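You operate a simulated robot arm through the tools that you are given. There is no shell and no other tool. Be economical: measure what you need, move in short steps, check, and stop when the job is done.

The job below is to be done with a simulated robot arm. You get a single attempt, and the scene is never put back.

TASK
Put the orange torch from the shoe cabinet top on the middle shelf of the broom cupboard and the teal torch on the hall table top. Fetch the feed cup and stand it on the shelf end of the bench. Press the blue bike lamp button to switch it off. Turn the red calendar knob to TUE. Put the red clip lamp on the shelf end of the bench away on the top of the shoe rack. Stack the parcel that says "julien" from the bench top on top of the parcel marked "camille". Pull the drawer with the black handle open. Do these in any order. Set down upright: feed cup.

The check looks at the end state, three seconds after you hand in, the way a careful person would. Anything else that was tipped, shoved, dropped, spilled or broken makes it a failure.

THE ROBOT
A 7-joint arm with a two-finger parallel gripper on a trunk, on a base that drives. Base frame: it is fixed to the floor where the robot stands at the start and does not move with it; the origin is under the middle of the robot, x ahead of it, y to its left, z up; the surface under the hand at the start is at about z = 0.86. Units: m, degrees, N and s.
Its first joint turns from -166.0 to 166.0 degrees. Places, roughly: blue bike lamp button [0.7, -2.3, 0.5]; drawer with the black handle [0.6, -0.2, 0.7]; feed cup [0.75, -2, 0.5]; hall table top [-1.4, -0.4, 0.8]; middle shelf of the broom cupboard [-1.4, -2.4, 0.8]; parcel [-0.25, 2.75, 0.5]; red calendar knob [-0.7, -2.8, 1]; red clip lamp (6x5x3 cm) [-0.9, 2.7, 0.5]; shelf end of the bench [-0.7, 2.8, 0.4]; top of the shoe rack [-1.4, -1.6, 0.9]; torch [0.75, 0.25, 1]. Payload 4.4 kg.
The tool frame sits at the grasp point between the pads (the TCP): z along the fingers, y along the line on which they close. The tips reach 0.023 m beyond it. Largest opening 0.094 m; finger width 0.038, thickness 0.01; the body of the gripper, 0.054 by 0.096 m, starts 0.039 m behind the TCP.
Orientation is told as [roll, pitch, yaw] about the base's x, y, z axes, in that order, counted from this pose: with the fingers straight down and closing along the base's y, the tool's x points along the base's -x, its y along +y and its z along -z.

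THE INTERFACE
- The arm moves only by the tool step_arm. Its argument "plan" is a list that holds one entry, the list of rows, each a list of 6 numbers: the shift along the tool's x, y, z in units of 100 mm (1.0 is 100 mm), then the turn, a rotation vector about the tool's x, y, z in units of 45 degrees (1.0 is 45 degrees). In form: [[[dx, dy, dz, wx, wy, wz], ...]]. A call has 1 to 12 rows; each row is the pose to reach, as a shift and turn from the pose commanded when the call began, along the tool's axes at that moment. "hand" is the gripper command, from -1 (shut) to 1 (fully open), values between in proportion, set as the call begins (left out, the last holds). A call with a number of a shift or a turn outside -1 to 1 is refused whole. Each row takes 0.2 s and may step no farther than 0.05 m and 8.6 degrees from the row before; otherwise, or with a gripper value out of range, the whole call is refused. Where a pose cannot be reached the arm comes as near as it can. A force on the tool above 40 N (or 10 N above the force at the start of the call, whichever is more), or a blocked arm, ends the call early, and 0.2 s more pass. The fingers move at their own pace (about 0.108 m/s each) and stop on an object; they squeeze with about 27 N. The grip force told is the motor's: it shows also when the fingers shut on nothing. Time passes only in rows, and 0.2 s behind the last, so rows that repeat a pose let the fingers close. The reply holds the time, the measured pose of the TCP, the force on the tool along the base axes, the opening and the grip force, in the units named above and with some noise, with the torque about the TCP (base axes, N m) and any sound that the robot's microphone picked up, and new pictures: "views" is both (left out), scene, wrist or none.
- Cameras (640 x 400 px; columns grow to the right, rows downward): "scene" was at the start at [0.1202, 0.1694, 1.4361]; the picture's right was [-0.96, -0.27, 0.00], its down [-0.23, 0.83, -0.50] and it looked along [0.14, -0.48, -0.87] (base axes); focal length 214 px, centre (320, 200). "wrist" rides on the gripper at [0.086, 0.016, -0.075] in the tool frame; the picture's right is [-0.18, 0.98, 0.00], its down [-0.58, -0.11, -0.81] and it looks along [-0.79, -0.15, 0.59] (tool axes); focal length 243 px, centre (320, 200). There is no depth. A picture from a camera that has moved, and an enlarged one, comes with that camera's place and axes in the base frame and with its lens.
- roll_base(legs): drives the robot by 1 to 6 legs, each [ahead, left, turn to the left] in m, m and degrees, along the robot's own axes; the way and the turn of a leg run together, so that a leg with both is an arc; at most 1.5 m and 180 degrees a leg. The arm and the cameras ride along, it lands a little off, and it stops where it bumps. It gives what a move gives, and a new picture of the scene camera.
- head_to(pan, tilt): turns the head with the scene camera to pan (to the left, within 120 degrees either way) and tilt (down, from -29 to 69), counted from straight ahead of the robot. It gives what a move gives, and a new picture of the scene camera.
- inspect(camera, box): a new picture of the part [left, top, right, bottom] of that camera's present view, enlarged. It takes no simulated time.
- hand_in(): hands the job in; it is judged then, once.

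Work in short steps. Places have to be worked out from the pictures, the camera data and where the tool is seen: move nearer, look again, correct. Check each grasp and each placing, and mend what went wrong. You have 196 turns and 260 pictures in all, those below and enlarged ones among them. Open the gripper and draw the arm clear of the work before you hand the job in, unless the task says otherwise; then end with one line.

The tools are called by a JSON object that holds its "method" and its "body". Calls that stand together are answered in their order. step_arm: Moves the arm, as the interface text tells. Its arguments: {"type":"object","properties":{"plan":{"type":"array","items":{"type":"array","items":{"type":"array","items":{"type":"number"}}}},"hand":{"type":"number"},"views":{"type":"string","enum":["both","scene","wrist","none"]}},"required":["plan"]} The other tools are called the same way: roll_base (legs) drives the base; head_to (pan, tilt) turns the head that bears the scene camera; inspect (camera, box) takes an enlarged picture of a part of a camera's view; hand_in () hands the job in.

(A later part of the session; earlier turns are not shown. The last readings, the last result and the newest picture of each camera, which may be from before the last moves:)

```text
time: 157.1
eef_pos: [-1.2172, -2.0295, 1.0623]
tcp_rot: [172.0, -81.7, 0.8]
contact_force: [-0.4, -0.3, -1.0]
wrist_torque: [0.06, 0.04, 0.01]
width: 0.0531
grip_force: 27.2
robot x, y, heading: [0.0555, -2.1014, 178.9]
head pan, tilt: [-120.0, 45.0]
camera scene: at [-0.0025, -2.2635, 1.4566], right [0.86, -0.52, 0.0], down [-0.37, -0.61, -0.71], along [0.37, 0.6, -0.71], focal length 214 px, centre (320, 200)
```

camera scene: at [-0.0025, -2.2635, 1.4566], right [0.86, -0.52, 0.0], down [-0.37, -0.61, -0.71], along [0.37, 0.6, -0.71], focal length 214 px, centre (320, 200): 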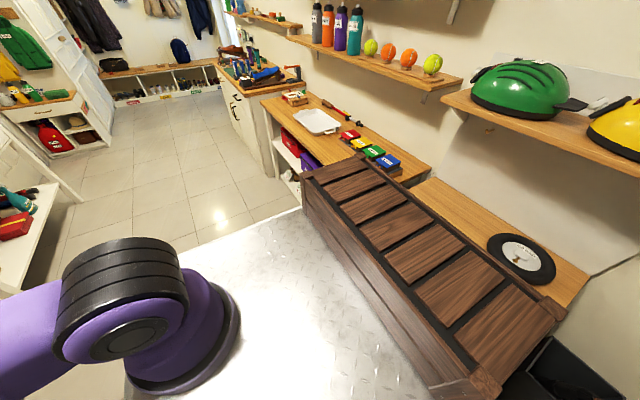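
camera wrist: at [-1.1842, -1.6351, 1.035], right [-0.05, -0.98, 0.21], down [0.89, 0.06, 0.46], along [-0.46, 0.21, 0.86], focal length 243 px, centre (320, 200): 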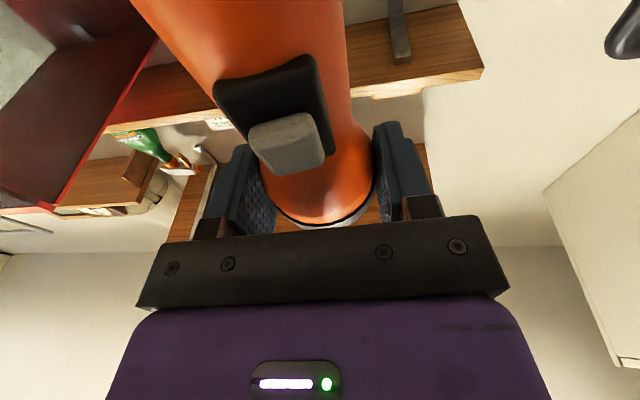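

{"method": "roll_base", "body": {"legs": [[0.12, 0, 0]]}}

{"method": "head_to", "body": {"pan": 120, "tilt": 60}}

{"method": "inspect", "body": {"camera": "scene", "box": [0, 100, 320, 400]}}

```text
time: 158.3
eef_pos: [-1.317, -2.0306, 1.0515]
tcp_rot: [172.9, -82.3, -0.2]
contact_force: [27.7, 6.3, 4.8]
wrist_torque: [-0.22, 0.48, 0.51]
width: 0.0525
grip_force: 26.9
robot x, y, heading: [-0.0443, -2.1025, 178.7]
head pan, tilt: [-120.0, 45.0]
stopped in leg 1: the force on the tool passed its limit at 312 N (the readings are from after the stop); the commanded pose is now the measured one
camera scene: at [-0.1042, -2.2638, 1.4567], right [0.85, -0.52, 0.0], down [-0.37, -0.61, -0.7], along [0.37, 0.6, -0.71], focal length 214 px, centre (320, 200)
```

scene: 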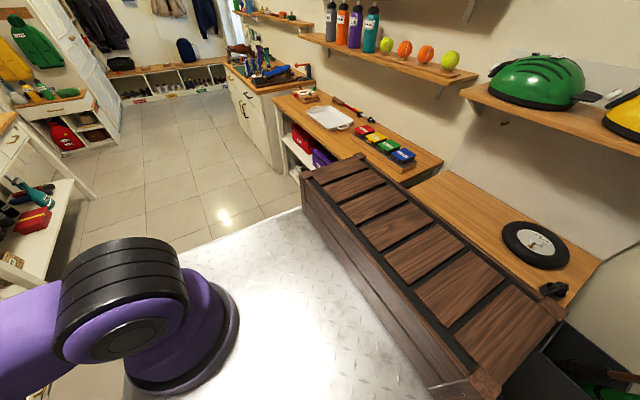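

```text
time: 161.7
eef_pos: [-1.3175, -2.0319, 1.0508]
tcp_rot: [172.9, -82.4, -0.3]
contact_force: [38.1, 10.2, -2.0]
wrist_torque: [-0.12, 0.51, 1.04]
width: 0.0523
grip_force: 27.0
robot x, y, heading: [-0.0448, -2.1, 178.8]
head pan, tilt: [120.0, 60.0]
camera scene: at [-0.1148, -2.3916, 1.4377], right [-0.88, -0.48, 0.0], down [-0.42, 0.76, -0.5], along [0.24, -0.44, -0.87], focal length 214 px, centre (320, 200)
```

scene: 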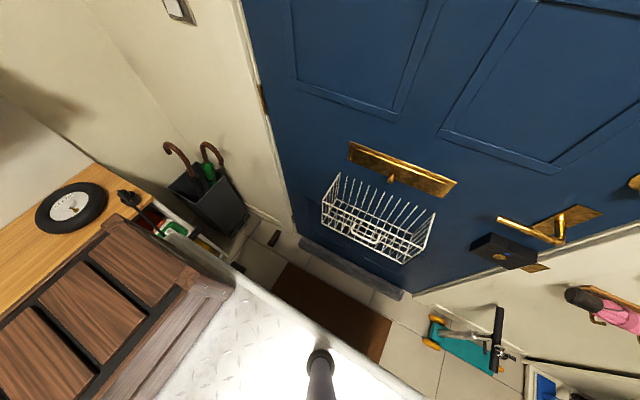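

```text
1.33 times, centred on (160, 250) of scene
camera zoom: at [-0.1148, -2.3916, 1.4377], right [-0.88, -0.48, 0.0], down [-0.42, 0.76, -0.5], along [0.24, -0.44, -0.87], focal length 286 px, centre (533, 133)
```

zoom: 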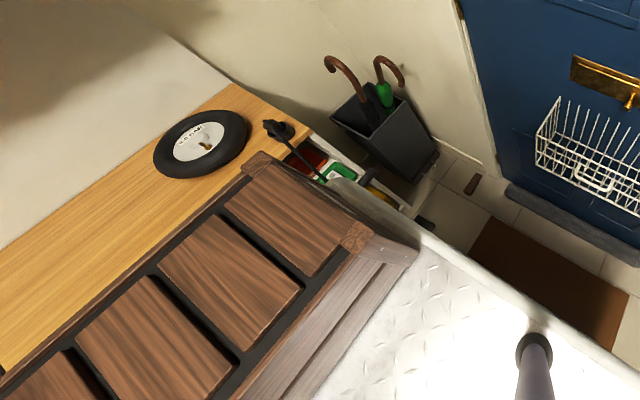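

The hand ran into something ahead (312 N). I back off 6 cm and look at what it touched.

{"method": "roll_base", "body": {"legs": [[-0.07, 0, 0]]}}

{"method": "head_to", "body": {"pan": -5, "tilt": 30}}

{"method": "inspect", "body": {"camera": "scene", "box": [260, 90, 460, 240]}}

{"method": "inspect", "body": {"camera": "wrist", "box": [0, 0, 640, 400]}}

```text
time: 162.7
eef_pos: [-1.2509, -2.0345, 1.0496]
tcp_rot: [173.1, -82.5, -0.4]
contact_force: [-0.8, 1.2, -2.2]
wrist_torque: [0.0, 0.03, 0.03]
width: 0.0521
grip_force: 26.9
robot x, y, heading: [0.0196, -2.1082, 178.6]
head pan, tilt: [120.0, 60.0]
camera scene: at [-0.0502, -2.3966, 1.4375], right [-0.88, -0.48, 0.0], down [-0.42, 0.76, -0.5], along [0.24, -0.44, -0.86], focal length 214 px, centre (320, 200)
```

scene: 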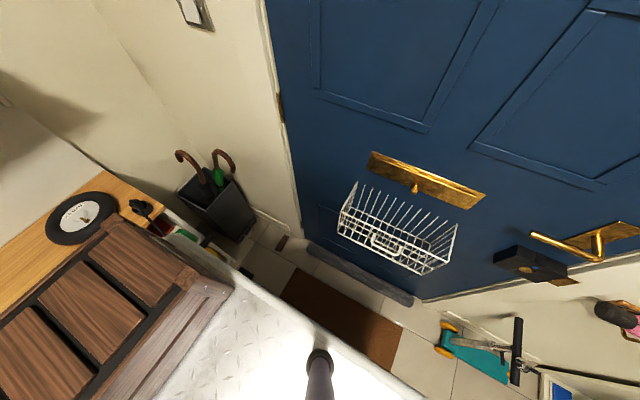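

```text
time: 164.7
eef_pos: [-1.2506, -2.0371, 1.0491]
tcp_rot: [173.7, -82.5, -1.1]
contact_force: [-0.3, 0.3, -2.3]
wrist_torque: [-0.03, 0.02, -0.01]
width: 0.0522
grip_force: 27.1
robot x, y, heading: [0.0197, -2.1062, 178.7]
head pan, tilt: [-5.0, 30.0]
camera scene: at [-0.1718, -2.3279, 1.4794], right [0.11, 0.99, 0.0], down [0.5, -0.06, -0.87], along [-0.86, 0.09, -0.5], focal length 214 px, centre (320, 200)
```

scene: 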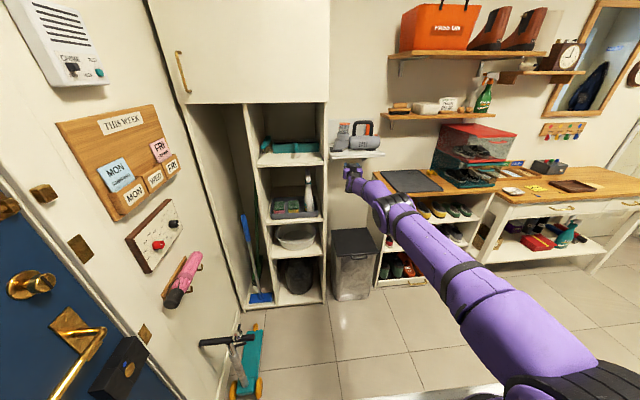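

```text
2.67 times, centred on (360, 165) of scene
camera zoom: at [-0.1718, -2.3279, 1.4794], right [0.11, 0.99, 0.0], down [0.5, -0.06, -0.87], along [-0.86, 0.09, -0.5], focal length 572 px, centre (213, 293)
```

zoom: 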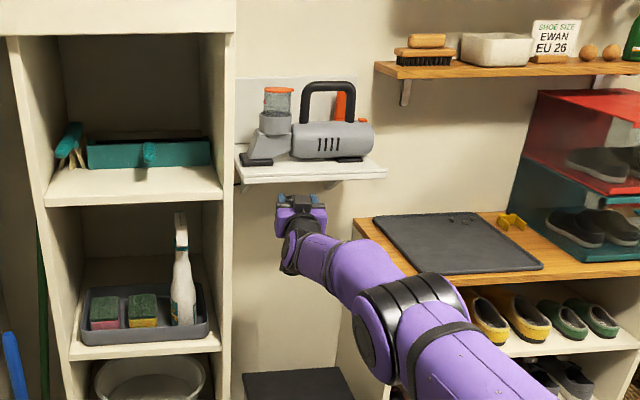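

```text
1.00 times, centred on (320, 200) of wrist (not enlarged: the box is as wide or as high as the picture)
camera zoom: at [-1.1911, -2.0625, 0.9537], right [-0.1, -0.98, 0.2], down [0.88, 0.0, 0.47], along [-0.46, 0.22, 0.86], focal length 243 px, centre (320, 200)
```

zoom: 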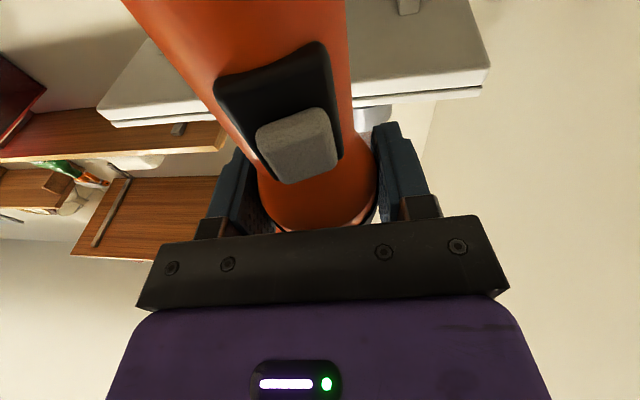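

The torch rim hit the fixed wall shelf under the hand vacuum; nothing there moved. I now retract the arm, shift it left and square its yaw, since the door basket limits how far the base can go.

{"method": "step_arm", "body": {"plan": [[[0, 0.2, -0.3, -0.05, 0, 0], [0, 0.4, -0.6, -0.1, 0, 0.01], [0, 0.6, -0.95, -0.165, 0, 0.02]]], "views": "none"}}

{"method": "step_arm", "body": {"plan": [[[0, 0.3, -0.2, 0, 0, 0], [0, 0.6, -0.4, 0, 0, 0], [0, 0.95, -0.4, 0, 0, 0]]], "views": "both"}}

```text
time: 165.5
eef_pos: [-1.1657, -2.1091, 1.0403]
tcp_rot: [174.4, -82.5, 5.5]
contact_force: [-1.0, 1.3, -1.7]
wrist_torque: [0.02, 0.02, 0.0]
width: 0.0522
grip_force: 26.5
robot x, y, heading: [0.0231, -2.1107, 178.6]
head pan, tilt: [-5.0, 30.0]
```

```text
time: 166.2
eef_pos: [-1.1306, -2.1467, 1.0358]
tcp_rot: [177.5, -82.2, 0.9]
contact_force: [-2.8, 13.6, -3.6]
wrist_torque: [0.28, 0.01, -0.44]
width: 0.052
grip_force: 27.3
robot x, y, heading: [0.0211, -2.1099, 178.4]
head pan, tilt: [-5.0, 30.0]
stopped in row 3: the force on the tool passed its limit at 80 N (the readings are from after the stop); the commanded pose is now the measured one
camera scene: at [-0.1752, -2.327, 1.4795], right [0.12, 0.99, 0.0], down [0.5, -0.06, -0.87], along [-0.86, 0.1, -0.5], focal length 214 px, centre (320, 200)
camera wrist: at [-1.0692, -2.1655, 0.9388], right [0.0, -0.98, 0.19], down [0.88, 0.09, 0.47], along [-0.48, 0.17, 0.86], focal length 243 px, centre (320, 200)
```

scene: 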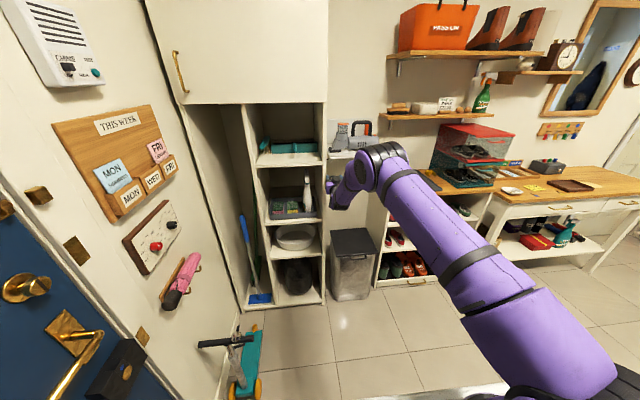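
wrist: 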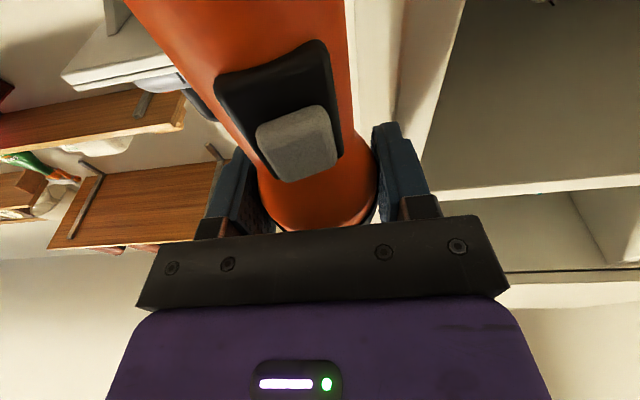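

Touched the side panel's front edge again (front is nearer x≈−1.14 than I thought). I ease right, then retract more before shifting left.

{"method": "step_arm", "body": {"plan": [[[0, -0.3, 0, 0, 0, 0], [0, -0.4, -0.3, 0, 0, 0], [0, -0.4, -0.7, 0, 0, 0], [0, -0.4, -0.95, 0, 0, 0]]], "views": "none"}}

{"method": "step_arm", "body": {"plan": [[[0, 0.3, 0, 0, 0, 0], [0, 0.7, 0, 0, 0, 0], [0, 1.0, 0, 0, 0, 0]]], "views": "none"}}

{"method": "step_arm", "body": {"plan": [[[0, 0.3, 0, 0, 0, 0], [0, 0.6, 0, 0, 0, 0]]], "views": "scene"}}

```text
time: 167.2
eef_pos: [-1.0363, -2.1142, 1.0242]
tcp_rot: [177.0, -82.1, 1.8]
contact_force: [0.2, -0.4, -1.7]
wrist_torque: [0.01, 0.02, 0.0]
width: 0.0525
grip_force: 26.9
robot x, y, heading: [0.0181, -2.108, 178.4]
head pan, tilt: [-5.0, 30.0]
```

```text
time: 168.0
eef_pos: [-1.0375, -2.2105, 1.0227]
tcp_rot: [177.2, -82.2, 1.2]
contact_force: [-0.3, 1.3, -1.2]
wrist_torque: [0.02, 0.0, 0.01]
width: 0.0526
grip_force: 27.0
robot x, y, heading: [0.0182, -2.1086, 178.4]
head pan, tilt: [-5.0, 30.0]
```

```text
time: 168.6
eef_pos: [-1.041, -2.2716, 1.0227]
tcp_rot: [177.1, -82.2, 1.3]
contact_force: [-0.9, 0.4, -1.2]
wrist_torque: [0.02, 0.0, 0.08]
width: 0.0523
grip_force: 26.9
robot x, y, heading: [0.0217, -2.105, 178.2]
head pan, tilt: [-5.0, 30.0]
camera scene: at [-0.1742, -2.3271, 1.4795], right [0.11, 0.99, 0.0], down [0.5, -0.06, -0.87], along [-0.86, 0.1, -0.5], focal length 214 px, centre (320, 200)
```

scene: 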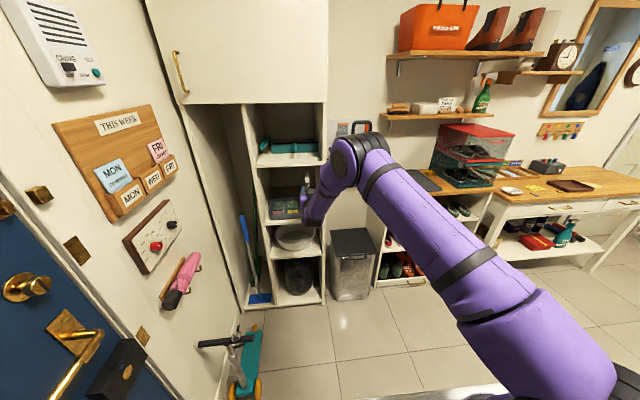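

{"method": "roll_base", "body": {"legs": [[0, 0.105, 1.7]]}}

{"method": "inspect", "body": {"camera": "scene", "box": [240, 100, 420, 260]}}

{"method": "inspect", "body": {"camera": "wrist", "box": [0, 0, 640, 400]}}

```text
time: 169.8
eef_pos: [-1.0353, -2.4136, 1.0242]
tcp_rot: [177.0, -82.3, 3.5]
contact_force: [0.0, 0.4, -1.3]
wrist_torque: [0.0, -0.03, 0.03]
width: 0.0524
grip_force: 27.0
robot x, y, heading: [0.017, -2.2134, -179.6]
head pan, tilt: [-5.0, 30.0]
camera scene: at [-0.1677, -2.4403, 1.4796], right [0.08, 1.0, 0.0], down [0.5, -0.04, -0.87], along [-0.86, 0.07, -0.5], focal length 214 px, centre (320, 200)
```

scene: 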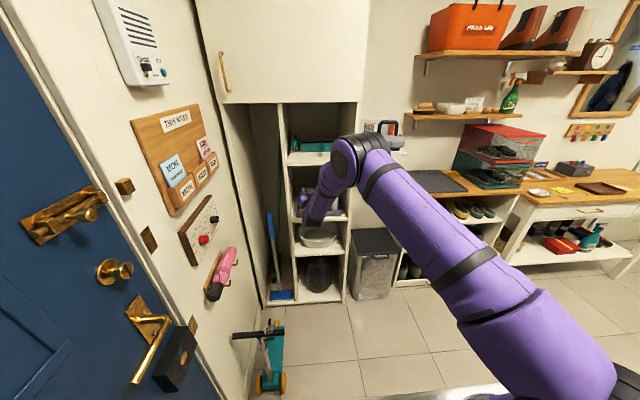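

```text
2.50 times, centred on (330, 180) of scene
camera zoom: at [-0.1677, -2.4403, 1.4796], right [0.08, 1.0, 0.0], down [0.5, -0.04, -0.87], along [-0.86, 0.07, -0.5], focal length 536 px, centre (295, 250)
```

zoom: 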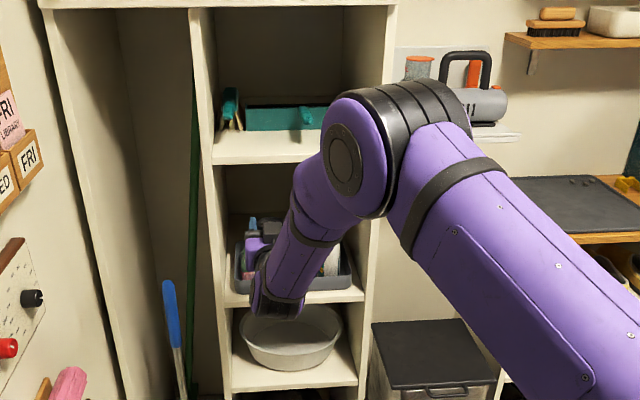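

```text
1.00 times, centred on (320, 200) of wrist (not enlarged: the box is as wide or as high as the picture)
camera zoom: at [-0.973, -2.43, 0.9273], right [0.03, -0.98, 0.19], down [0.88, 0.12, 0.47], along [-0.48, 0.15, 0.86], focal length 243 px, centre (320, 200)
```

zoom: 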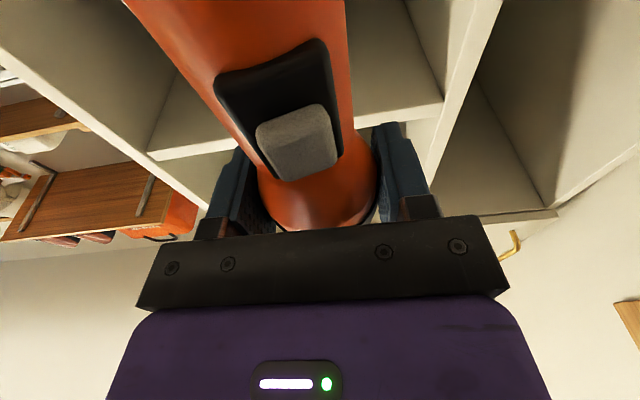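

Torch still looks upright in the grip. I extend the arm 20 cm horizontally into the compartment mouth at z≈1.01.

{"method": "step_arm", "body": {"plan": [[[0.06, 0, 0.35, 0, 0, 0], [0.12, 0, 0.7, 0, 0, 0], [0.18, 0, 0.98, 0, 0, 0]]], "views": "none"}}

{"method": "step_arm", "body": {"plan": [[[0.06, 0, 0.3, 0, 0, 0], [0.12, 0, 0.6, 0, 0, 0], [0.18, 0, 0.9, 0, 0, 0]]], "views": "both"}}

{"method": "inspect", "body": {"camera": "scene", "box": [250, 100, 410, 250]}}

```text
time: 170.6
eef_pos: [-1.1385, -2.4171, 1.0177]
tcp_rot: [177.7, -82.2, 2.7]
contact_force: [0.0, 0.0, -1.4]
wrist_torque: [-0.02, -0.04, -0.02]
width: 0.0524
grip_force: 26.4
robot x, y, heading: [0.0166, -2.2174, -180.0]
head pan, tilt: [-5.0, 30.0]
```

```text
time: 171.4
eef_pos: [-1.2126, -2.4114, 1.0145]
tcp_rot: [177.9, -82.4, 2.5]
contact_force: [0.1, -0.7, -2.0]
wrist_torque: [0.01, 0.06, 0.0]
width: 0.0522
grip_force: 26.9
out of reach, approached as far as the arm can: row 3
robot x, y, heading: [0.016, -2.2137, -179.8]
head pan, tilt: [-5.0, 30.0]
camera scene: at [-0.168, -2.441, 1.4794], right [0.08, 1.0, 0.0], down [0.5, -0.04, -0.87], along [-0.86, 0.07, -0.5], focal length 214 px, centre (320, 200)
camera wrist: at [-1.1496, -2.428, 0.9175], right [0.03, -0.98, 0.19], down [0.88, 0.12, 0.47], along [-0.48, 0.15, 0.86], focal length 243 px, centre (320, 200)
```

scene: 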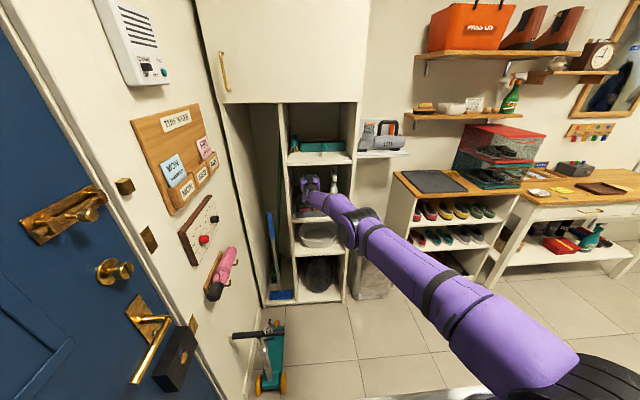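
wrist: 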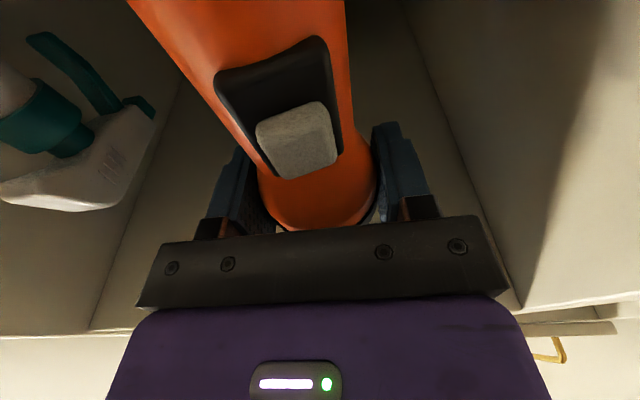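

```text
2.67 times, centred on (330, 175) of scene
camera zoom: at [-0.168, -2.441, 1.4794], right [0.08, 1.0, 0.0], down [0.5, -0.04, -0.87], along [-0.86, 0.07, -0.5], focal length 572 px, centre (293, 267)
```

zoom: 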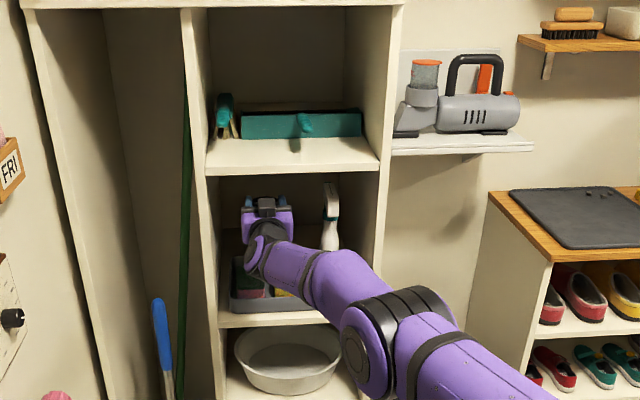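

The arm lies flat under the shelf as hoped. I shift 1.5 cm left for clearance from the spray bottle and drive forward in small steps.

{"method": "roll_base", "body": {"legs": [[0, 0.015, 0], [0.1, 0, 0]]}}

{"method": "inspect", "body": {"camera": "scene", "box": [250, 100, 410, 250]}}

{"method": "inspect", "body": {"camera": "wrist", "box": [0, 0, 640, 400]}}

```text
time: 172.9
eef_pos: [-1.3143, -2.4299, 1.0142]
tcp_rot: [177.7, -82.3, 2.9]
contact_force: [0.5, -0.5, -1.5]
wrist_torque: [-0.04, 0.03, -0.02]
width: 0.0521
grip_force: 27.2
robot x, y, heading: [-0.0842, -2.2323, -179.6]
head pan, tilt: [-5.0, 30.0]
camera scene: at [-0.27, -2.4573, 1.4796], right [0.08, 1.0, 0.0], down [0.5, -0.04, -0.87], along [-0.86, 0.07, -0.5], focal length 214 px, centre (320, 200)
```

scene: 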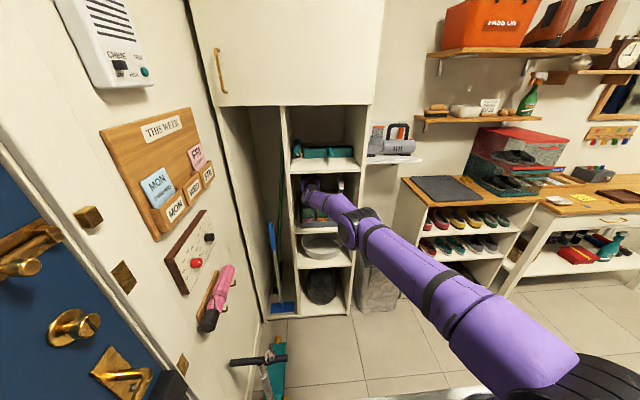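

```text
2.67 times, centred on (330, 175) of scene
camera zoom: at [-0.27, -2.4573, 1.4796], right [0.08, 1.0, 0.0], down [0.5, -0.04, -0.87], along [-0.86, 0.07, -0.5], focal length 572 px, centre (293, 267)
```

zoom: 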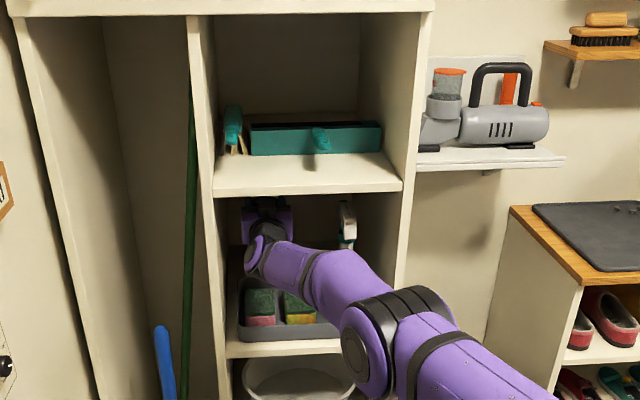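

```text
1.00 times, centred on (320, 200) of wrist (not enlarged: the box is as wide or as high as the picture)
camera zoom: at [-1.2513, -2.4462, 0.9176], right [0.03, -0.98, 0.19], down [0.88, 0.12, 0.47], along [-0.48, 0.15, 0.86], focal length 243 px, centre (320, 200)
```

zoom: 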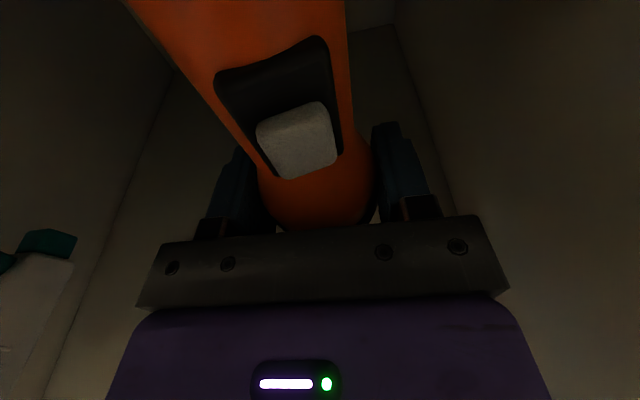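

Clearances look fine; I continue forward 7 cm at a time.

{"method": "roll_base", "body": {"legs": [[0.07, 0, 0]]}}

{"method": "inspect", "body": {"camera": "scene", "box": [250, 100, 410, 250]}}

```text
time: 173.9
eef_pos: [-1.3872, -2.4312, 1.0136]
tcp_rot: [178.6, -82.2, 1.9]
contact_force: [-0.5, -0.7, -0.7]
wrist_torque: [-0.01, 0.02, 0.01]
width: 0.0523
grip_force: 27.1
robot x, y, heading: [-0.1556, -2.2301, -179.5]
head pan, tilt: [-5.0, 30.0]
camera scene: at [-0.3435, -2.4575, 1.4796], right [0.08, 1.0, 0.0], down [0.5, -0.04, -0.87], along [-0.86, 0.07, -0.5], focal length 214 px, centre (320, 200)
```

scene: 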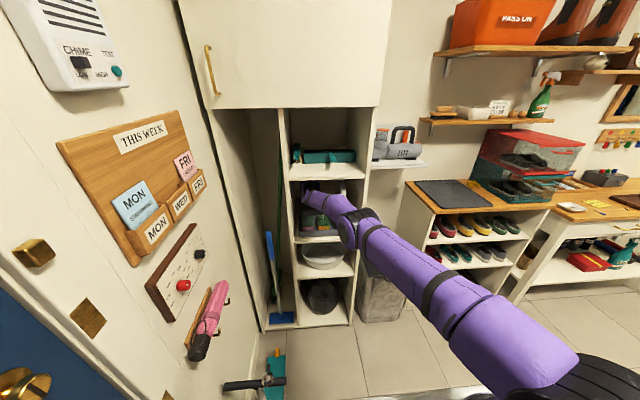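

```text
2.67 times, centred on (330, 175) of scene
camera zoom: at [-0.3435, -2.4575, 1.4796], right [0.08, 1.0, 0.0], down [0.5, -0.04, -0.87], along [-0.86, 0.07, -0.5], focal length 572 px, centre (293, 267)
```

zoom: 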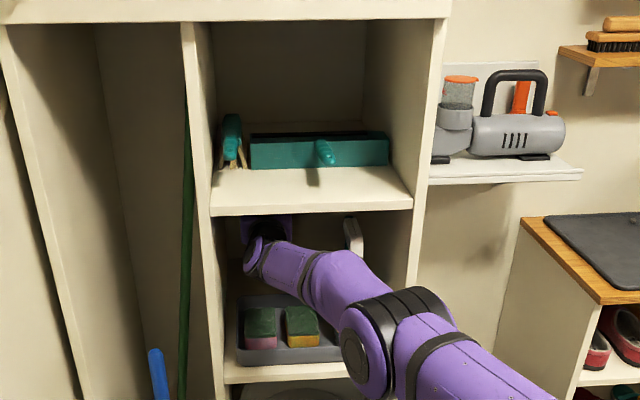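

One more 5 cm step, keeping the elbow clear of the side panel.

{"method": "roll_base", "body": {"legs": [[0.05, 0, 0]]}}

{"method": "inspect", "body": {"camera": "scene", "box": [270, 130, 400, 250]}}

```text
time: 174.8
eef_pos: [-1.4365, -2.4349, 1.0112]
tcp_rot: [179.6, -82.3, 0.8]
contact_force: [0.7, -0.8, -1.7]
wrist_torque: [-0.01, 0.0, 0.01]
width: 0.0523
grip_force: 26.9
robot x, y, heading: [-0.2057, -2.2351, -179.9]
head pan, tilt: [-5.0, 30.0]
camera scene: at [-0.3954, -2.4627, 1.4785], right [0.08, 1.0, 0.0], down [0.5, -0.04, -0.86], along [-0.86, 0.07, -0.5], focal length 214 px, centre (320, 200)
```

scene: 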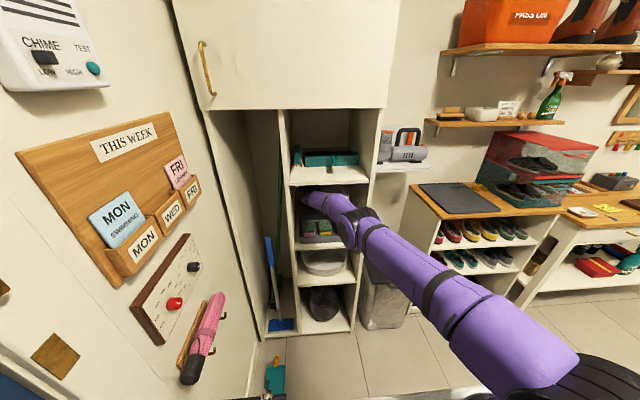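

```text
3.33 times, centred on (335, 190) of scene
camera zoom: at [-0.3954, -2.4627, 1.4785], right [0.08, 1.0, 0.0], down [0.5, -0.04, -0.86], along [-0.86, 0.07, -0.5], focal length 715 px, centre (270, 233)
```

zoom: 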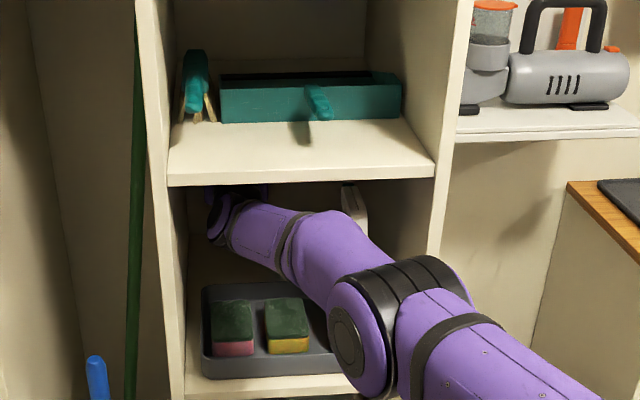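

I lower gently: 5 cm first, then small steps to contact.

{"method": "step_arm", "body": {"plan": [[[0.2, 0, -0.028, 0, 0, 0], [0.4, 0, -0.056, 0, 0, 0], [0.5, 0, -0.07, 0, 0, 0]]], "views": "none"}}

{"method": "step_arm", "body": {"plan": [[[0.05, 0, -0.007, 0, 0, 0], [0.1, 0, -0.014, 0, 0, 0], [0.15, 0, -0.02, 0, 0, 0]]], "views": "wrist"}}

{"method": "inspect", "body": {"camera": "scene", "box": [270, 130, 400, 250]}}

```text
time: 175.6
eef_pos: [-1.434, -2.4259, 0.9712]
tcp_rot: [179.5, -82.3, 0.9]
contact_force: [0.8, -0.1, -0.6]
wrist_torque: [0.01, 0.0, 0.01]
width: 0.0521
grip_force: 26.8
out of reach, approached as far as the arm can: row 2, 3
robot x, y, heading: [-0.2055, -2.2322, -179.7]
head pan, tilt: [-5.0, 30.0]
```

```text
time: 176.4
eef_pos: [-1.4307, -2.4232, 0.9633]
tcp_rot: [179.7, -82.3, 0.7]
contact_force: [-0.2, -0.4, -0.1]
wrist_torque: [0.0, 0.04, -0.04]
width: 0.0524
grip_force: 26.7
out of reach, approached as far as the arm can: row 2, 3
robot x, y, heading: [-0.2037, -2.233, -179.9]
head pan, tilt: [-5.0, 30.0]
camera wrist: at [-1.3697, -2.4401, 0.8659], right [0.03, -0.98, 0.18], down [0.88, 0.12, 0.47], along [-0.48, 0.15, 0.87], focal length 243 px, centre (320, 200)
```

wrist: 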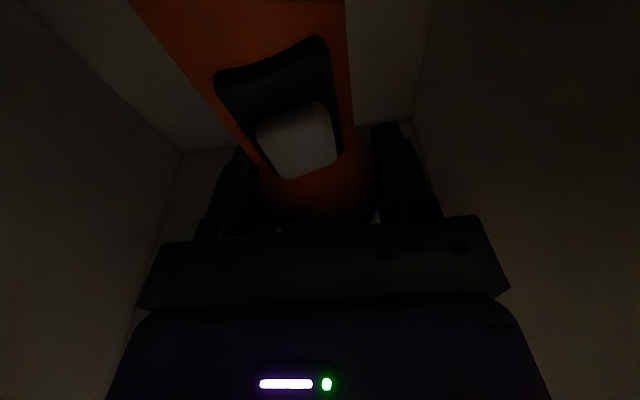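

```text
3.33 times, centred on (335, 190) of scene
camera zoom: at [-0.3954, -2.4627, 1.4785], right [0.08, 1.0, 0.0], down [0.5, -0.04, -0.86], along [-0.86, 0.07, -0.5], focal length 715 px, centre (270, 233)
```

zoom: 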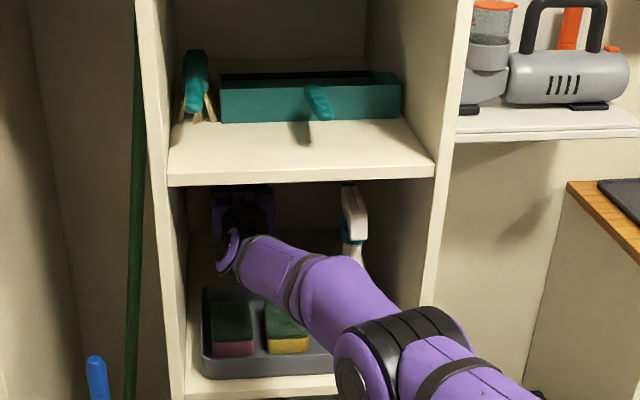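

At full stretch now; I nudge the base forward 2 cm to allow further lowering.

{"method": "roll_base", "body": {"legs": [[0.02, 0, 0]]}}

{"method": "step_arm", "body": {"plan": [[[0.05, 0, -0.04, 0, 0, 0], [0.1, 0, -0.08, 0, 0, 0], [0.15, 0, -0.1, 0, 0, 0]]], "views": "none"}}

{"method": "step_arm", "body": {"plan": [[[0.05, 0, -0.01, 0, 0, 0], [0.1, 0, -0.02, 0, 0, 0]]], "views": "none"}}

{"method": "inspect", "body": {"camera": "scene", "box": [270, 130, 400, 250]}}

```text
time: 177.2
eef_pos: [-1.4506, -2.4245, 0.9633]
tcp_rot: [179.6, -82.2, 0.7]
contact_force: [0.2, -0.9, -1.9]
wrist_torque: [0.0, 0.02, 0.02]
width: 0.0521
grip_force: 27.6
robot x, y, heading: [-0.2248, -2.2329, -179.8]
head pan, tilt: [-5.0, 30.0]
camera scene: at [-0.4152, -2.4629, 1.4785], right [0.08, 1.0, 0.0], down [0.5, -0.04, -0.86], along [-0.86, 0.07, -0.5], focal length 214 px, centre (320, 200)
```

scene: 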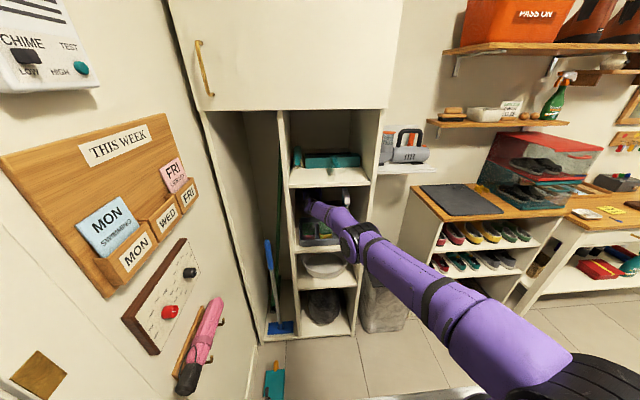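

```text
time: 178.0
eef_pos: [-1.4442, -2.4232, 0.9475]
tcp_rot: [179.7, -82.2, 0.7]
contact_force: [-0.3, 0.1, -1.2]
wrist_torque: [-0.01, 0.0, 0.0]
width: 0.0523
grip_force: 26.6
robot x, y, heading: [-0.226, -2.2392, -179.8]
head pan, tilt: [-5.0, 30.0]
```

```text
time: 178.6
eef_pos: [-1.4451, -2.4235, 0.9385]
tcp_rot: [179.3, -82.1, 1.0]
contact_force: [-1.1, -1.4, 2.1]
wrist_torque: [-0.16, -0.2, -0.05]
width: 0.0522
grip_force: 26.6
robot x, y, heading: [-0.2235, -2.2329, -179.8]
head pan, tilt: [-5.0, 30.0]
```

```text
3.33 times, centred on (335, 190) of scene
camera zoom: at [-0.415, -2.4629, 1.4785], right [0.08, 1.0, 0.0], down [0.5, -0.04, -0.86], along [-0.86, 0.07, -0.5], focal length 715 px, centre (270, 233)
```

zoom: 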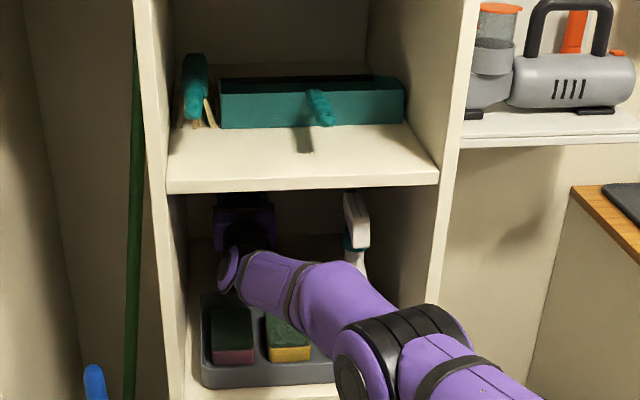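

Contact is starting at z≈0.939. I press 3 mm more to seat it.

{"method": "step_arm", "body": {"plan": [[[0.02, 0, 0, 0, 0, 0], [0.035, 0, 0, 0, 0, 0]]], "views": "none"}}

```text
time: 179.2
eef_pos: [-1.4442, -2.4232, 0.937]
tcp_rot: [179.3, -81.9, 1.2]
contact_force: [-6.0, -1.4, 17.1]
wrist_torque: [-0.19, -0.76, -0.04]
width: 0.0522
grip_force: 26.7
robot x, y, heading: [-0.2286, -2.2363, -179.9]
head pan, tilt: [-5.0, 30.0]
```

The torque suggests the camera housing, not the torch, is touching the tray's rear rim. I raise 2 cm and go 3 cm deeper before lowering again.

{"method": "step_arm", "body": {"plan": [[[-0.1, 0, 0, 0, 0, 0], [-0.22, 0, 0.03, 0, 0, 0]]], "views": "none"}}

{"method": "roll_base", "body": {"legs": [[0.03, 0, 0]]}}

{"method": "inspect", "body": {"camera": "scene", "box": [270, 130, 400, 250]}}

```text
time: 179.8
eef_pos: [-1.4436, -2.4244, 0.9552]
tcp_rot: [179.8, -82.3, 0.7]
contact_force: [-0.2, 0.4, -2.7]
wrist_torque: [0.03, 0.02, 0.04]
width: 0.0525
grip_force: 27.3
robot x, y, heading: [-0.2253, -2.2336, -179.7]
head pan, tilt: [-5.0, 30.0]
```

```text
time: 180.7
eef_pos: [-1.4718, -2.4231, 0.9558]
tcp_rot: [179.6, -82.3, 0.8]
contact_force: [0.0, -0.1, -1.3]
wrist_torque: [0.04, 0.01, -0.01]
width: 0.0524
grip_force: 26.6
robot x, y, heading: [-0.2551, -2.2354, -180.0]
head pan, tilt: [-5.0, 30.0]
camera scene: at [-0.444, -2.463, 1.4785], right [0.08, 1.0, 0.0], down [0.5, -0.04, -0.86], along [-0.86, 0.07, -0.5], focal length 214 px, centre (320, 200)
```

scene: 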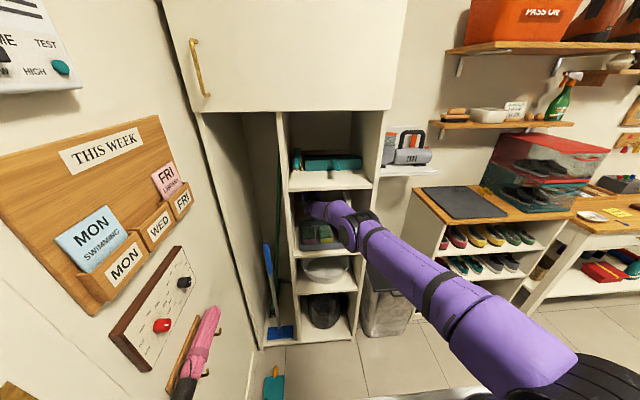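

```text
3.33 times, centred on (335, 190) of scene
camera zoom: at [-0.444, -2.463, 1.4785], right [0.08, 1.0, 0.0], down [0.5, -0.04, -0.86], along [-0.86, 0.07, -0.5], focal length 715 px, centre (270, 233)
```

zoom: 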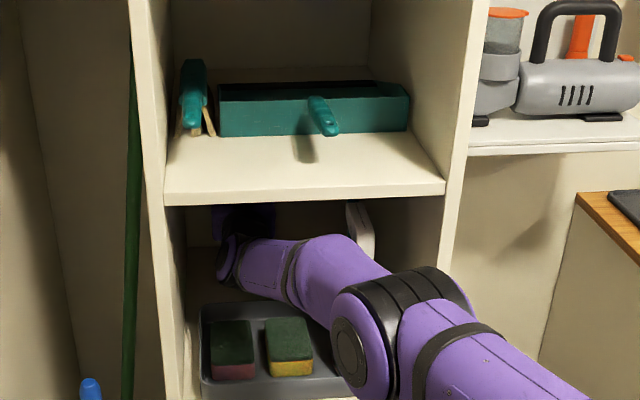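

Clear. I lower again in small steps.

{"method": "step_arm", "body": {"plan": [[[0.06, 0, -0.01, 0, 0, 0], [0.12, 0, -0.02, 0, 0, 0], [0.17, 0, -0.03, 0, 0, 0]]], "views": "none"}}

{"method": "step_arm", "body": {"plan": [[[0.04, 0, -0.005, 0, 0, 0], [0.08, 0, -0.01, 0, 0, 0]]], "views": "none"}}

```text
time: 181.4
eef_pos: [-1.4714, -2.4234, 0.9418]
tcp_rot: [179.7, -82.2, 0.6]
contact_force: [-0.5, -0.7, -2.4]
wrist_torque: [0.05, 0.04, -0.01]
width: 0.0524
grip_force: 26.9
robot x, y, heading: [-0.2542, -2.2355, -180.2]
head pan, tilt: [-5.0, 30.0]
```

```text
time: 182.1
eef_pos: [-1.4714, -2.4233, 0.9336]
tcp_rot: [179.4, -82.1, 0.7]
contact_force: [0.6, 0.0, -0.4]
wrist_torque: [-0.02, -0.07, -0.05]
width: 0.0524
grip_force: 27.1
robot x, y, heading: [-0.2528, -2.2369, -179.9]
head pan, tilt: [-5.0, 30.0]
```

{"method": "step_arm", "body": {"plan": [[[0.04, 0, -0.005, 0, 0, 0], [0.07, 0, -0.01, 0, 0, 0]]], "views": "none"}}

```text
time: 182.7
eef_pos: [-1.4705, -2.423, 0.9309]
tcp_rot: [179.3, -81.8, 1.1]
contact_force: [-1.0, -2.3, 18.4]
wrist_torque: [-0.46, 0.41, 0.04]
width: 0.052
grip_force: 26.8
robot x, y, heading: [-0.2506, -2.235, -180.1]
head pan, tilt: [-5.0, 30.0]
```

Now the torque indicates contact under the torch's own foot, within its base. I release gently by opening partway.

{"method": "step_arm", "body": {"plan": [[[-0.015, 0, 0, 0, 0, 0], [-0.015, 0, 0, 0, 0, 0]]], "views": "none"}}

{"method": "step_arm", "body": {"plan": [[[0, 0, 0, 0, 0, 0], [0, 0, 0, 0, 0, 0], [0, 0, 0, 0, 0, 0]]], "hand": 1, "views": "wrist"}}

```text
time: 183.2
eef_pos: [-1.4698, -2.4223, 0.9303]
tcp_rot: [179.4, -81.9, 0.9]
contact_force: [0.8, -4.4, 24.8]
wrist_torque: [-0.75, 0.14, 0.0]
width: 0.0522
grip_force: 26.8
robot x, y, heading: [-0.2507, -2.2336, -179.6]
head pan, tilt: [-5.0, 30.0]
```

```text
time: 184.1
eef_pos: [-1.469, -2.4217, 0.9272]
tcp_rot: [179.9, -82.2, 0.4]
contact_force: [0.5, 0.3, -0.4]
wrist_torque: [-0.03, 0.03, 0.03]
width: 0.094
grip_force: 0.0
robot x, y, heading: [-0.2489, -2.2331, -179.5]
head pan, tilt: [-5.0, 30.0]
camera wrist: at [-1.4082, -2.4379, 0.8301], right [0.03, -0.98, 0.18], down [0.88, 0.11, 0.47], along [-0.48, 0.15, 0.87], focal length 243 px, centre (320, 200)
```

wrist: 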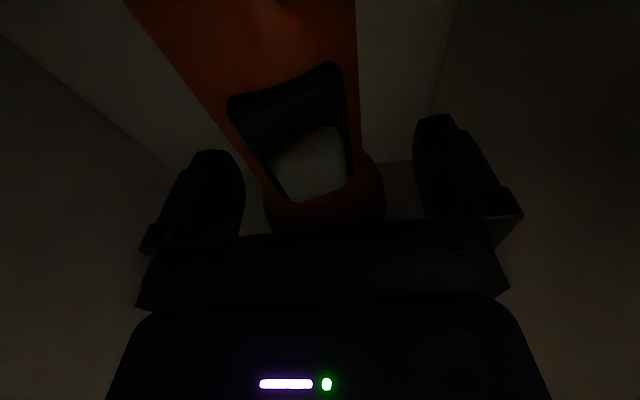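

The torch stands on its own. I raise the hand 6.5 cm clear of the head, then back straight out.

{"method": "step_arm", "body": {"plan": [[[-0.1, 0, 0.0, 0, 0, 0], [-0.25, 0, 0.01, 0, 0, 0], [-0.4, 0, 0.03, 0, 0, 0], [-0.55, 0, 0.05, 0, 0, 0], [-0.68, 0, 0.06, 0, 0, 0]]], "views": "wrist"}}

{"method": "roll_base", "body": {"legs": [[-0.3, 0, 0]]}}

{"method": "inspect", "body": {"camera": "scene", "box": [260, 120, 400, 250]}}

```text
time: 185.2
eef_pos: [-1.4833, -2.4284, 0.9919]
tcp_rot: [179.5, -82.1, 0.7]
contact_force: [-0.1, -0.2, 1.1]
wrist_torque: [0.02, 0.02, 0.0]
width: 0.0939
grip_force: 0.0
out of reach, approached as far as the arm can: row 2, 3, 4, 5
robot x, y, heading: [-0.2564, -2.235, -179.7]
head pan, tilt: [-5.0, 30.0]
camera wrist: at [-1.4205, -2.4446, 0.8959], right [0.03, -0.98, 0.18], down [0.88, 0.11, 0.46], along [-0.48, 0.15, 0.87], focal length 243 px, centre (320, 200)
```

wrist: 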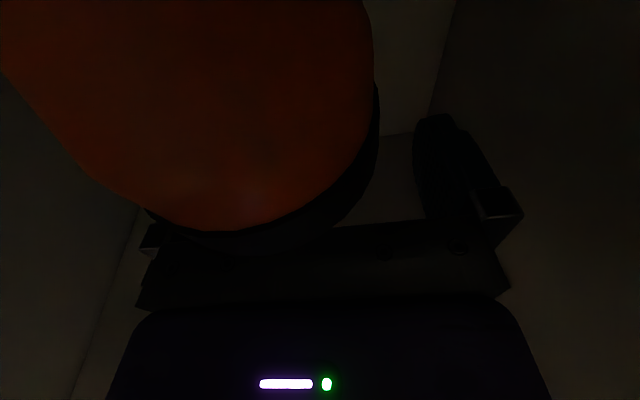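

```text
time: 187.4
eef_pos: [-1.1624, -2.4297, 0.9942]
tcp_rot: [179.4, -82.1, 1.1]
contact_force: [-0.2, 1.4, -0.6]
wrist_torque: [0.0, 0.01, -0.06]
width: 0.0942
grip_force: 0.0
robot x, y, heading: [0.0612, -2.2335, -179.6]
head pan, tilt: [-5.0, 30.0]
camera scene: at [-0.1235, -2.4599, 1.4794], right [0.08, 1.0, 0.0], down [0.5, -0.04, -0.87], along [-0.86, 0.07, -0.5], focal length 214 px, centre (320, 200)
```

scene: 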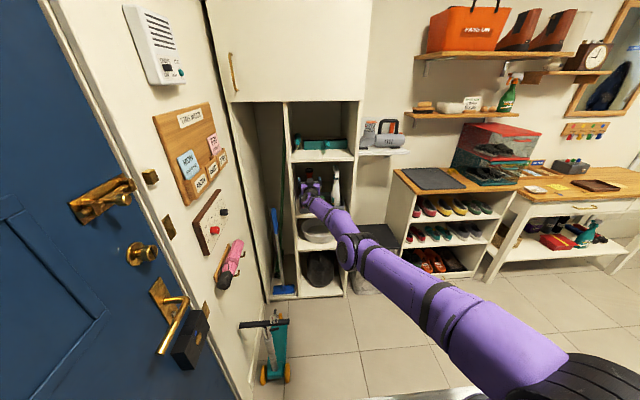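

```text
3.08 times, centred on (330, 185) of scene
camera zoom: at [-0.1235, -2.4599, 1.4794], right [0.08, 1.0, 0.0], down [0.5, -0.04, -0.87], along [-0.86, 0.07, -0.5], focal length 660 px, centre (289, 246)
```

zoom: 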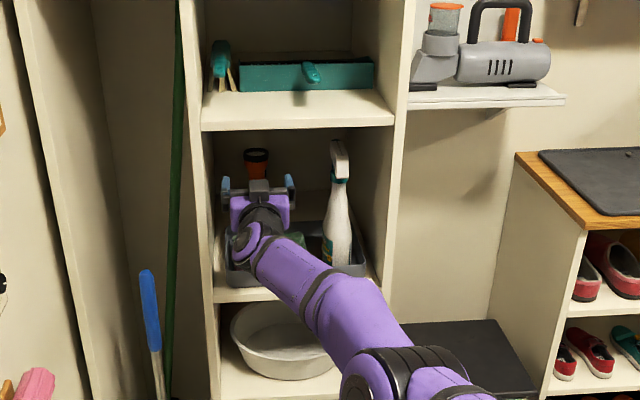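

The orange torch stands on the middle shelf behind the tray. Next the calendar knob, triangulated at about (−0.70, −2.72, 1.09). I retract the arm and centre it.

{"method": "step_arm", "body": {"plan": [[[0, 0, -0.35, 0, 0, 0], [0, 0, -0.7, 0, 0, 0], [0, 0, -1.0, 0, 0, 0]]], "views": "none"}}

{"method": "step_arm", "body": {"plan": [[[-0.2, -0.3, -0.3, 0, 0, 0], [-0.4, -0.6, -0.6, 0, 0.09, 0], [-0.5, -0.95, -1.0, 0, 0.18, 0]]], "views": "none"}}

{"method": "step_arm", "body": {"plan": [[[-0.1, -0.3, -0.3, 0, 0, 0], [-0.3, -0.6, -0.5, 0, 0, 0], [-0.5, -0.95, -0.6, 0, 0, 0]]], "views": "none"}}

{"method": "roll_base", "body": {"legs": [[0, -0.7, 0], [0.6, 0, 0], [0, 0, 90]]}}

```text
time: 188.2
eef_pos: [-1.1467, -2.4582, 0.9641]
tcp_rot: [179.8, -82.0, 0.4]
contact_force: [0.6, -0.2, -0.6]
wrist_torque: [-0.02, 0.01, 0.05]
width: 0.0941
grip_force: 0.1
out of reach, approached as far as the arm can: row 1, 2, 3
robot x, y, heading: [0.0624, -2.2339, -179.6]
head pan, tilt: [-5.0, 30.0]
```

```text
refused: row 3 steps farther than a row can; nothing moved
```

```text
time: 189.0
eef_pos: [-1.1719, -2.3895, 0.9811]
tcp_rot: [179.8, -82.0, 0.8]
contact_force: [0.0, 0.0, 0.0]
wrist_torque: [0.01, 0.0, -0.02]
width: 0.094
grip_force: 0.0
out of reach, approached as far as the arm can: row 1, 2, 3
robot x, y, heading: [0.0585, -2.2319, -179.6]
head pan, tilt: [-5.0, 30.0]
```

```text
time: 190.6
eef_pos: [-1.1706, -2.2589, 0.9809]
tcp_rot: [-178.7, -82.1, 0.3]
contact_force: [-6.3, -10.0, 0.6]
wrist_torque: [-0.21, 0.08, 0.18]
width: 0.0898
grip_force: 0.1
robot x, y, heading: [0.0601, -2.082, -179.3]
head pan, tilt: [-5.0, 30.0]
stopped in leg 1: the force on the tool passed its limit at 56 N (the readings are from after the stop); the commanded pose is now the measured one
camera scene: at [-0.1244, -2.3117, 1.4794], right [0.08, 1.0, 0.0], down [0.5, -0.04, -0.87], along [-0.86, 0.07, -0.5], focal length 214 px, centre (320, 200)
```

scene: 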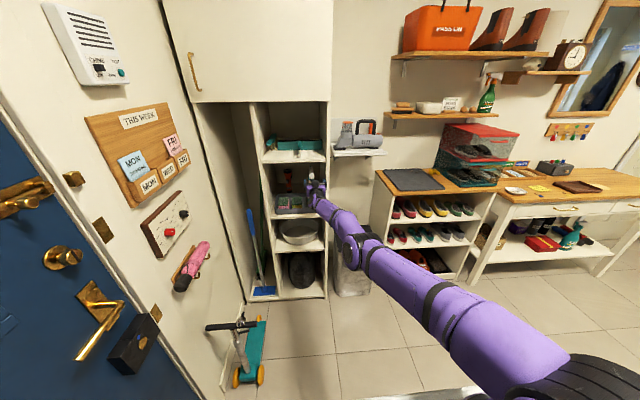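

The retraction was refused by the straight-arm posture and the hand touched the side panel. I ease left, then back the base a little and check.

{"method": "roll_base", "body": {"legs": [[0, 0.06, 0], [-0.04, 0, 0]]}}

{"method": "inspect", "body": {"camera": "scene", "box": [230, 120, 360, 260]}}

{"method": "step_arm", "body": {"plan": [[[0, 0, -0.1, 0, 0.03, 0], [0, 0, -0.2, 0, 0.06, 0], [0, 0, -0.3, 0, 0.1, 0], [0, 0, -0.45, 0, 0.15, 0], [0, 0, -0.6, 0, 0.2, 0]]], "views": "none"}}

```text
time: 192.1
eef_pos: [-1.1462, -2.3251, 0.981]
tcp_rot: [-177.8, -82.1, -0.9]
contact_force: [-0.2, 0.4, -0.2]
wrist_torque: [-0.01, -0.02, -0.01]
width: 0.094
grip_force: 0.1
robot x, y, heading: [0.0858, -2.155, -179.8]
head pan, tilt: [-5.0, 30.0]
stopped in leg 2: the robot was blocked; the commanded pose is now the measured one
camera scene: at [-0.1008, -2.3785, 1.4794], right [0.08, 1.0, 0.0], down [0.5, -0.04, -0.87], along [-0.86, 0.07, -0.5], focal length 214 px, centre (320, 200)
```

scene: 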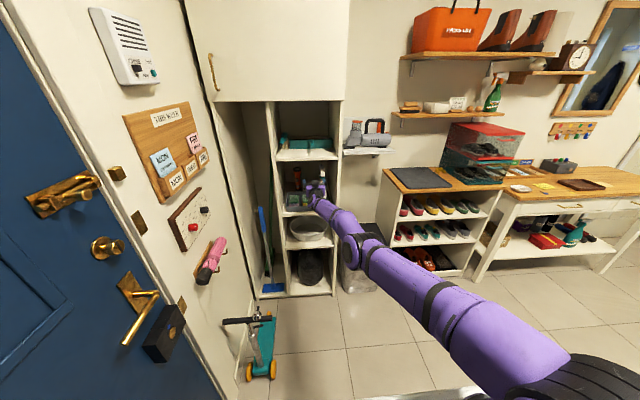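

```text
2.86 times, centred on (295, 190) of scene
camera zoom: at [-0.1008, -2.3785, 1.4794], right [0.08, 1.0, 0.0], down [0.5, -0.04, -0.87], along [-0.86, 0.07, -0.5], focal length 613 px, centre (391, 229)
```

zoom: 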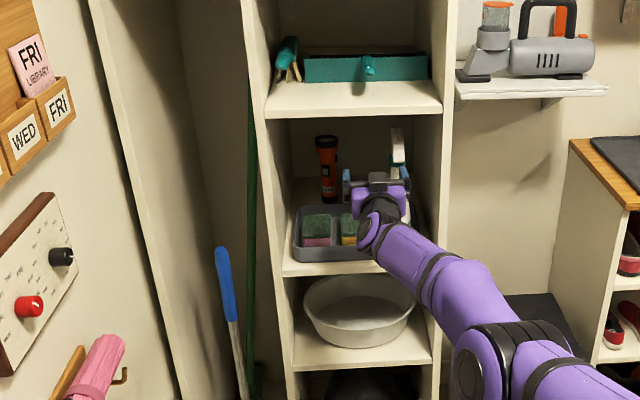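

```text
time: 193.3
eef_pos: [-1.1429, -2.3418, 0.9584]
tcp_rot: [-16.8, -89.0, -161.8]
contact_force: [0.0, 0.6, 0.6]
wrist_torque: [0.0, -0.01, 0.03]
width: 0.0941
grip_force: 0.0
out of reach, approached as far as the arm can: row 1, 2, 3, 4, 5
robot x, y, heading: [0.0843, -2.1516, -179.4]
head pan, tilt: [-5.0, 30.0]
```

Shelf contents are all in place. I try raising the hand first to free the elbow.

{"method": "step_arm", "body": {"plan": [[[-0.2, 0, -0.1, 0, 0, 0], [-0.4, 0, -0.2, 0, 0, 0], [-0.6, 0, -0.4, 0, 0, 0]]], "views": "none"}}

{"method": "step_arm", "body": {"plan": [[[0, 0, -0.3, 0, 0, 0], [0, 0, -0.6, 0, 0, 0], [0, 0, -0.9, 0, 0, 0]]], "views": "none"}}

```text
time: 194.1
eef_pos: [-1.1484, -2.3557, 1.0106]
tcp_rot: [-18.8, -88.9, -159.7]
contact_force: [-0.5, 0.4, 0.1]
wrist_torque: [0.02, 0.0, 0.03]
width: 0.0941
grip_force: 0.1
out of reach, approached as far as the arm can: row 1, 2, 3
robot x, y, heading: [0.0853, -2.1485, -179.4]
head pan, tilt: [-5.0, 30.0]
```

```text
time: 194.9
eef_pos: [-1.1374, -2.3804, 1.0014]
tcp_rot: [-15.3, -88.9, -163.2]
contact_force: [-0.6, 0.6, -0.7]
wrist_torque: [0.02, -0.01, 0.04]
width: 0.0942
grip_force: 0.1
out of reach, approached as far as the arm can: row 1, 2, 3
robot x, y, heading: [0.0863, -2.1529, -179.5]
head pan, tilt: [-5.0, 30.0]
```

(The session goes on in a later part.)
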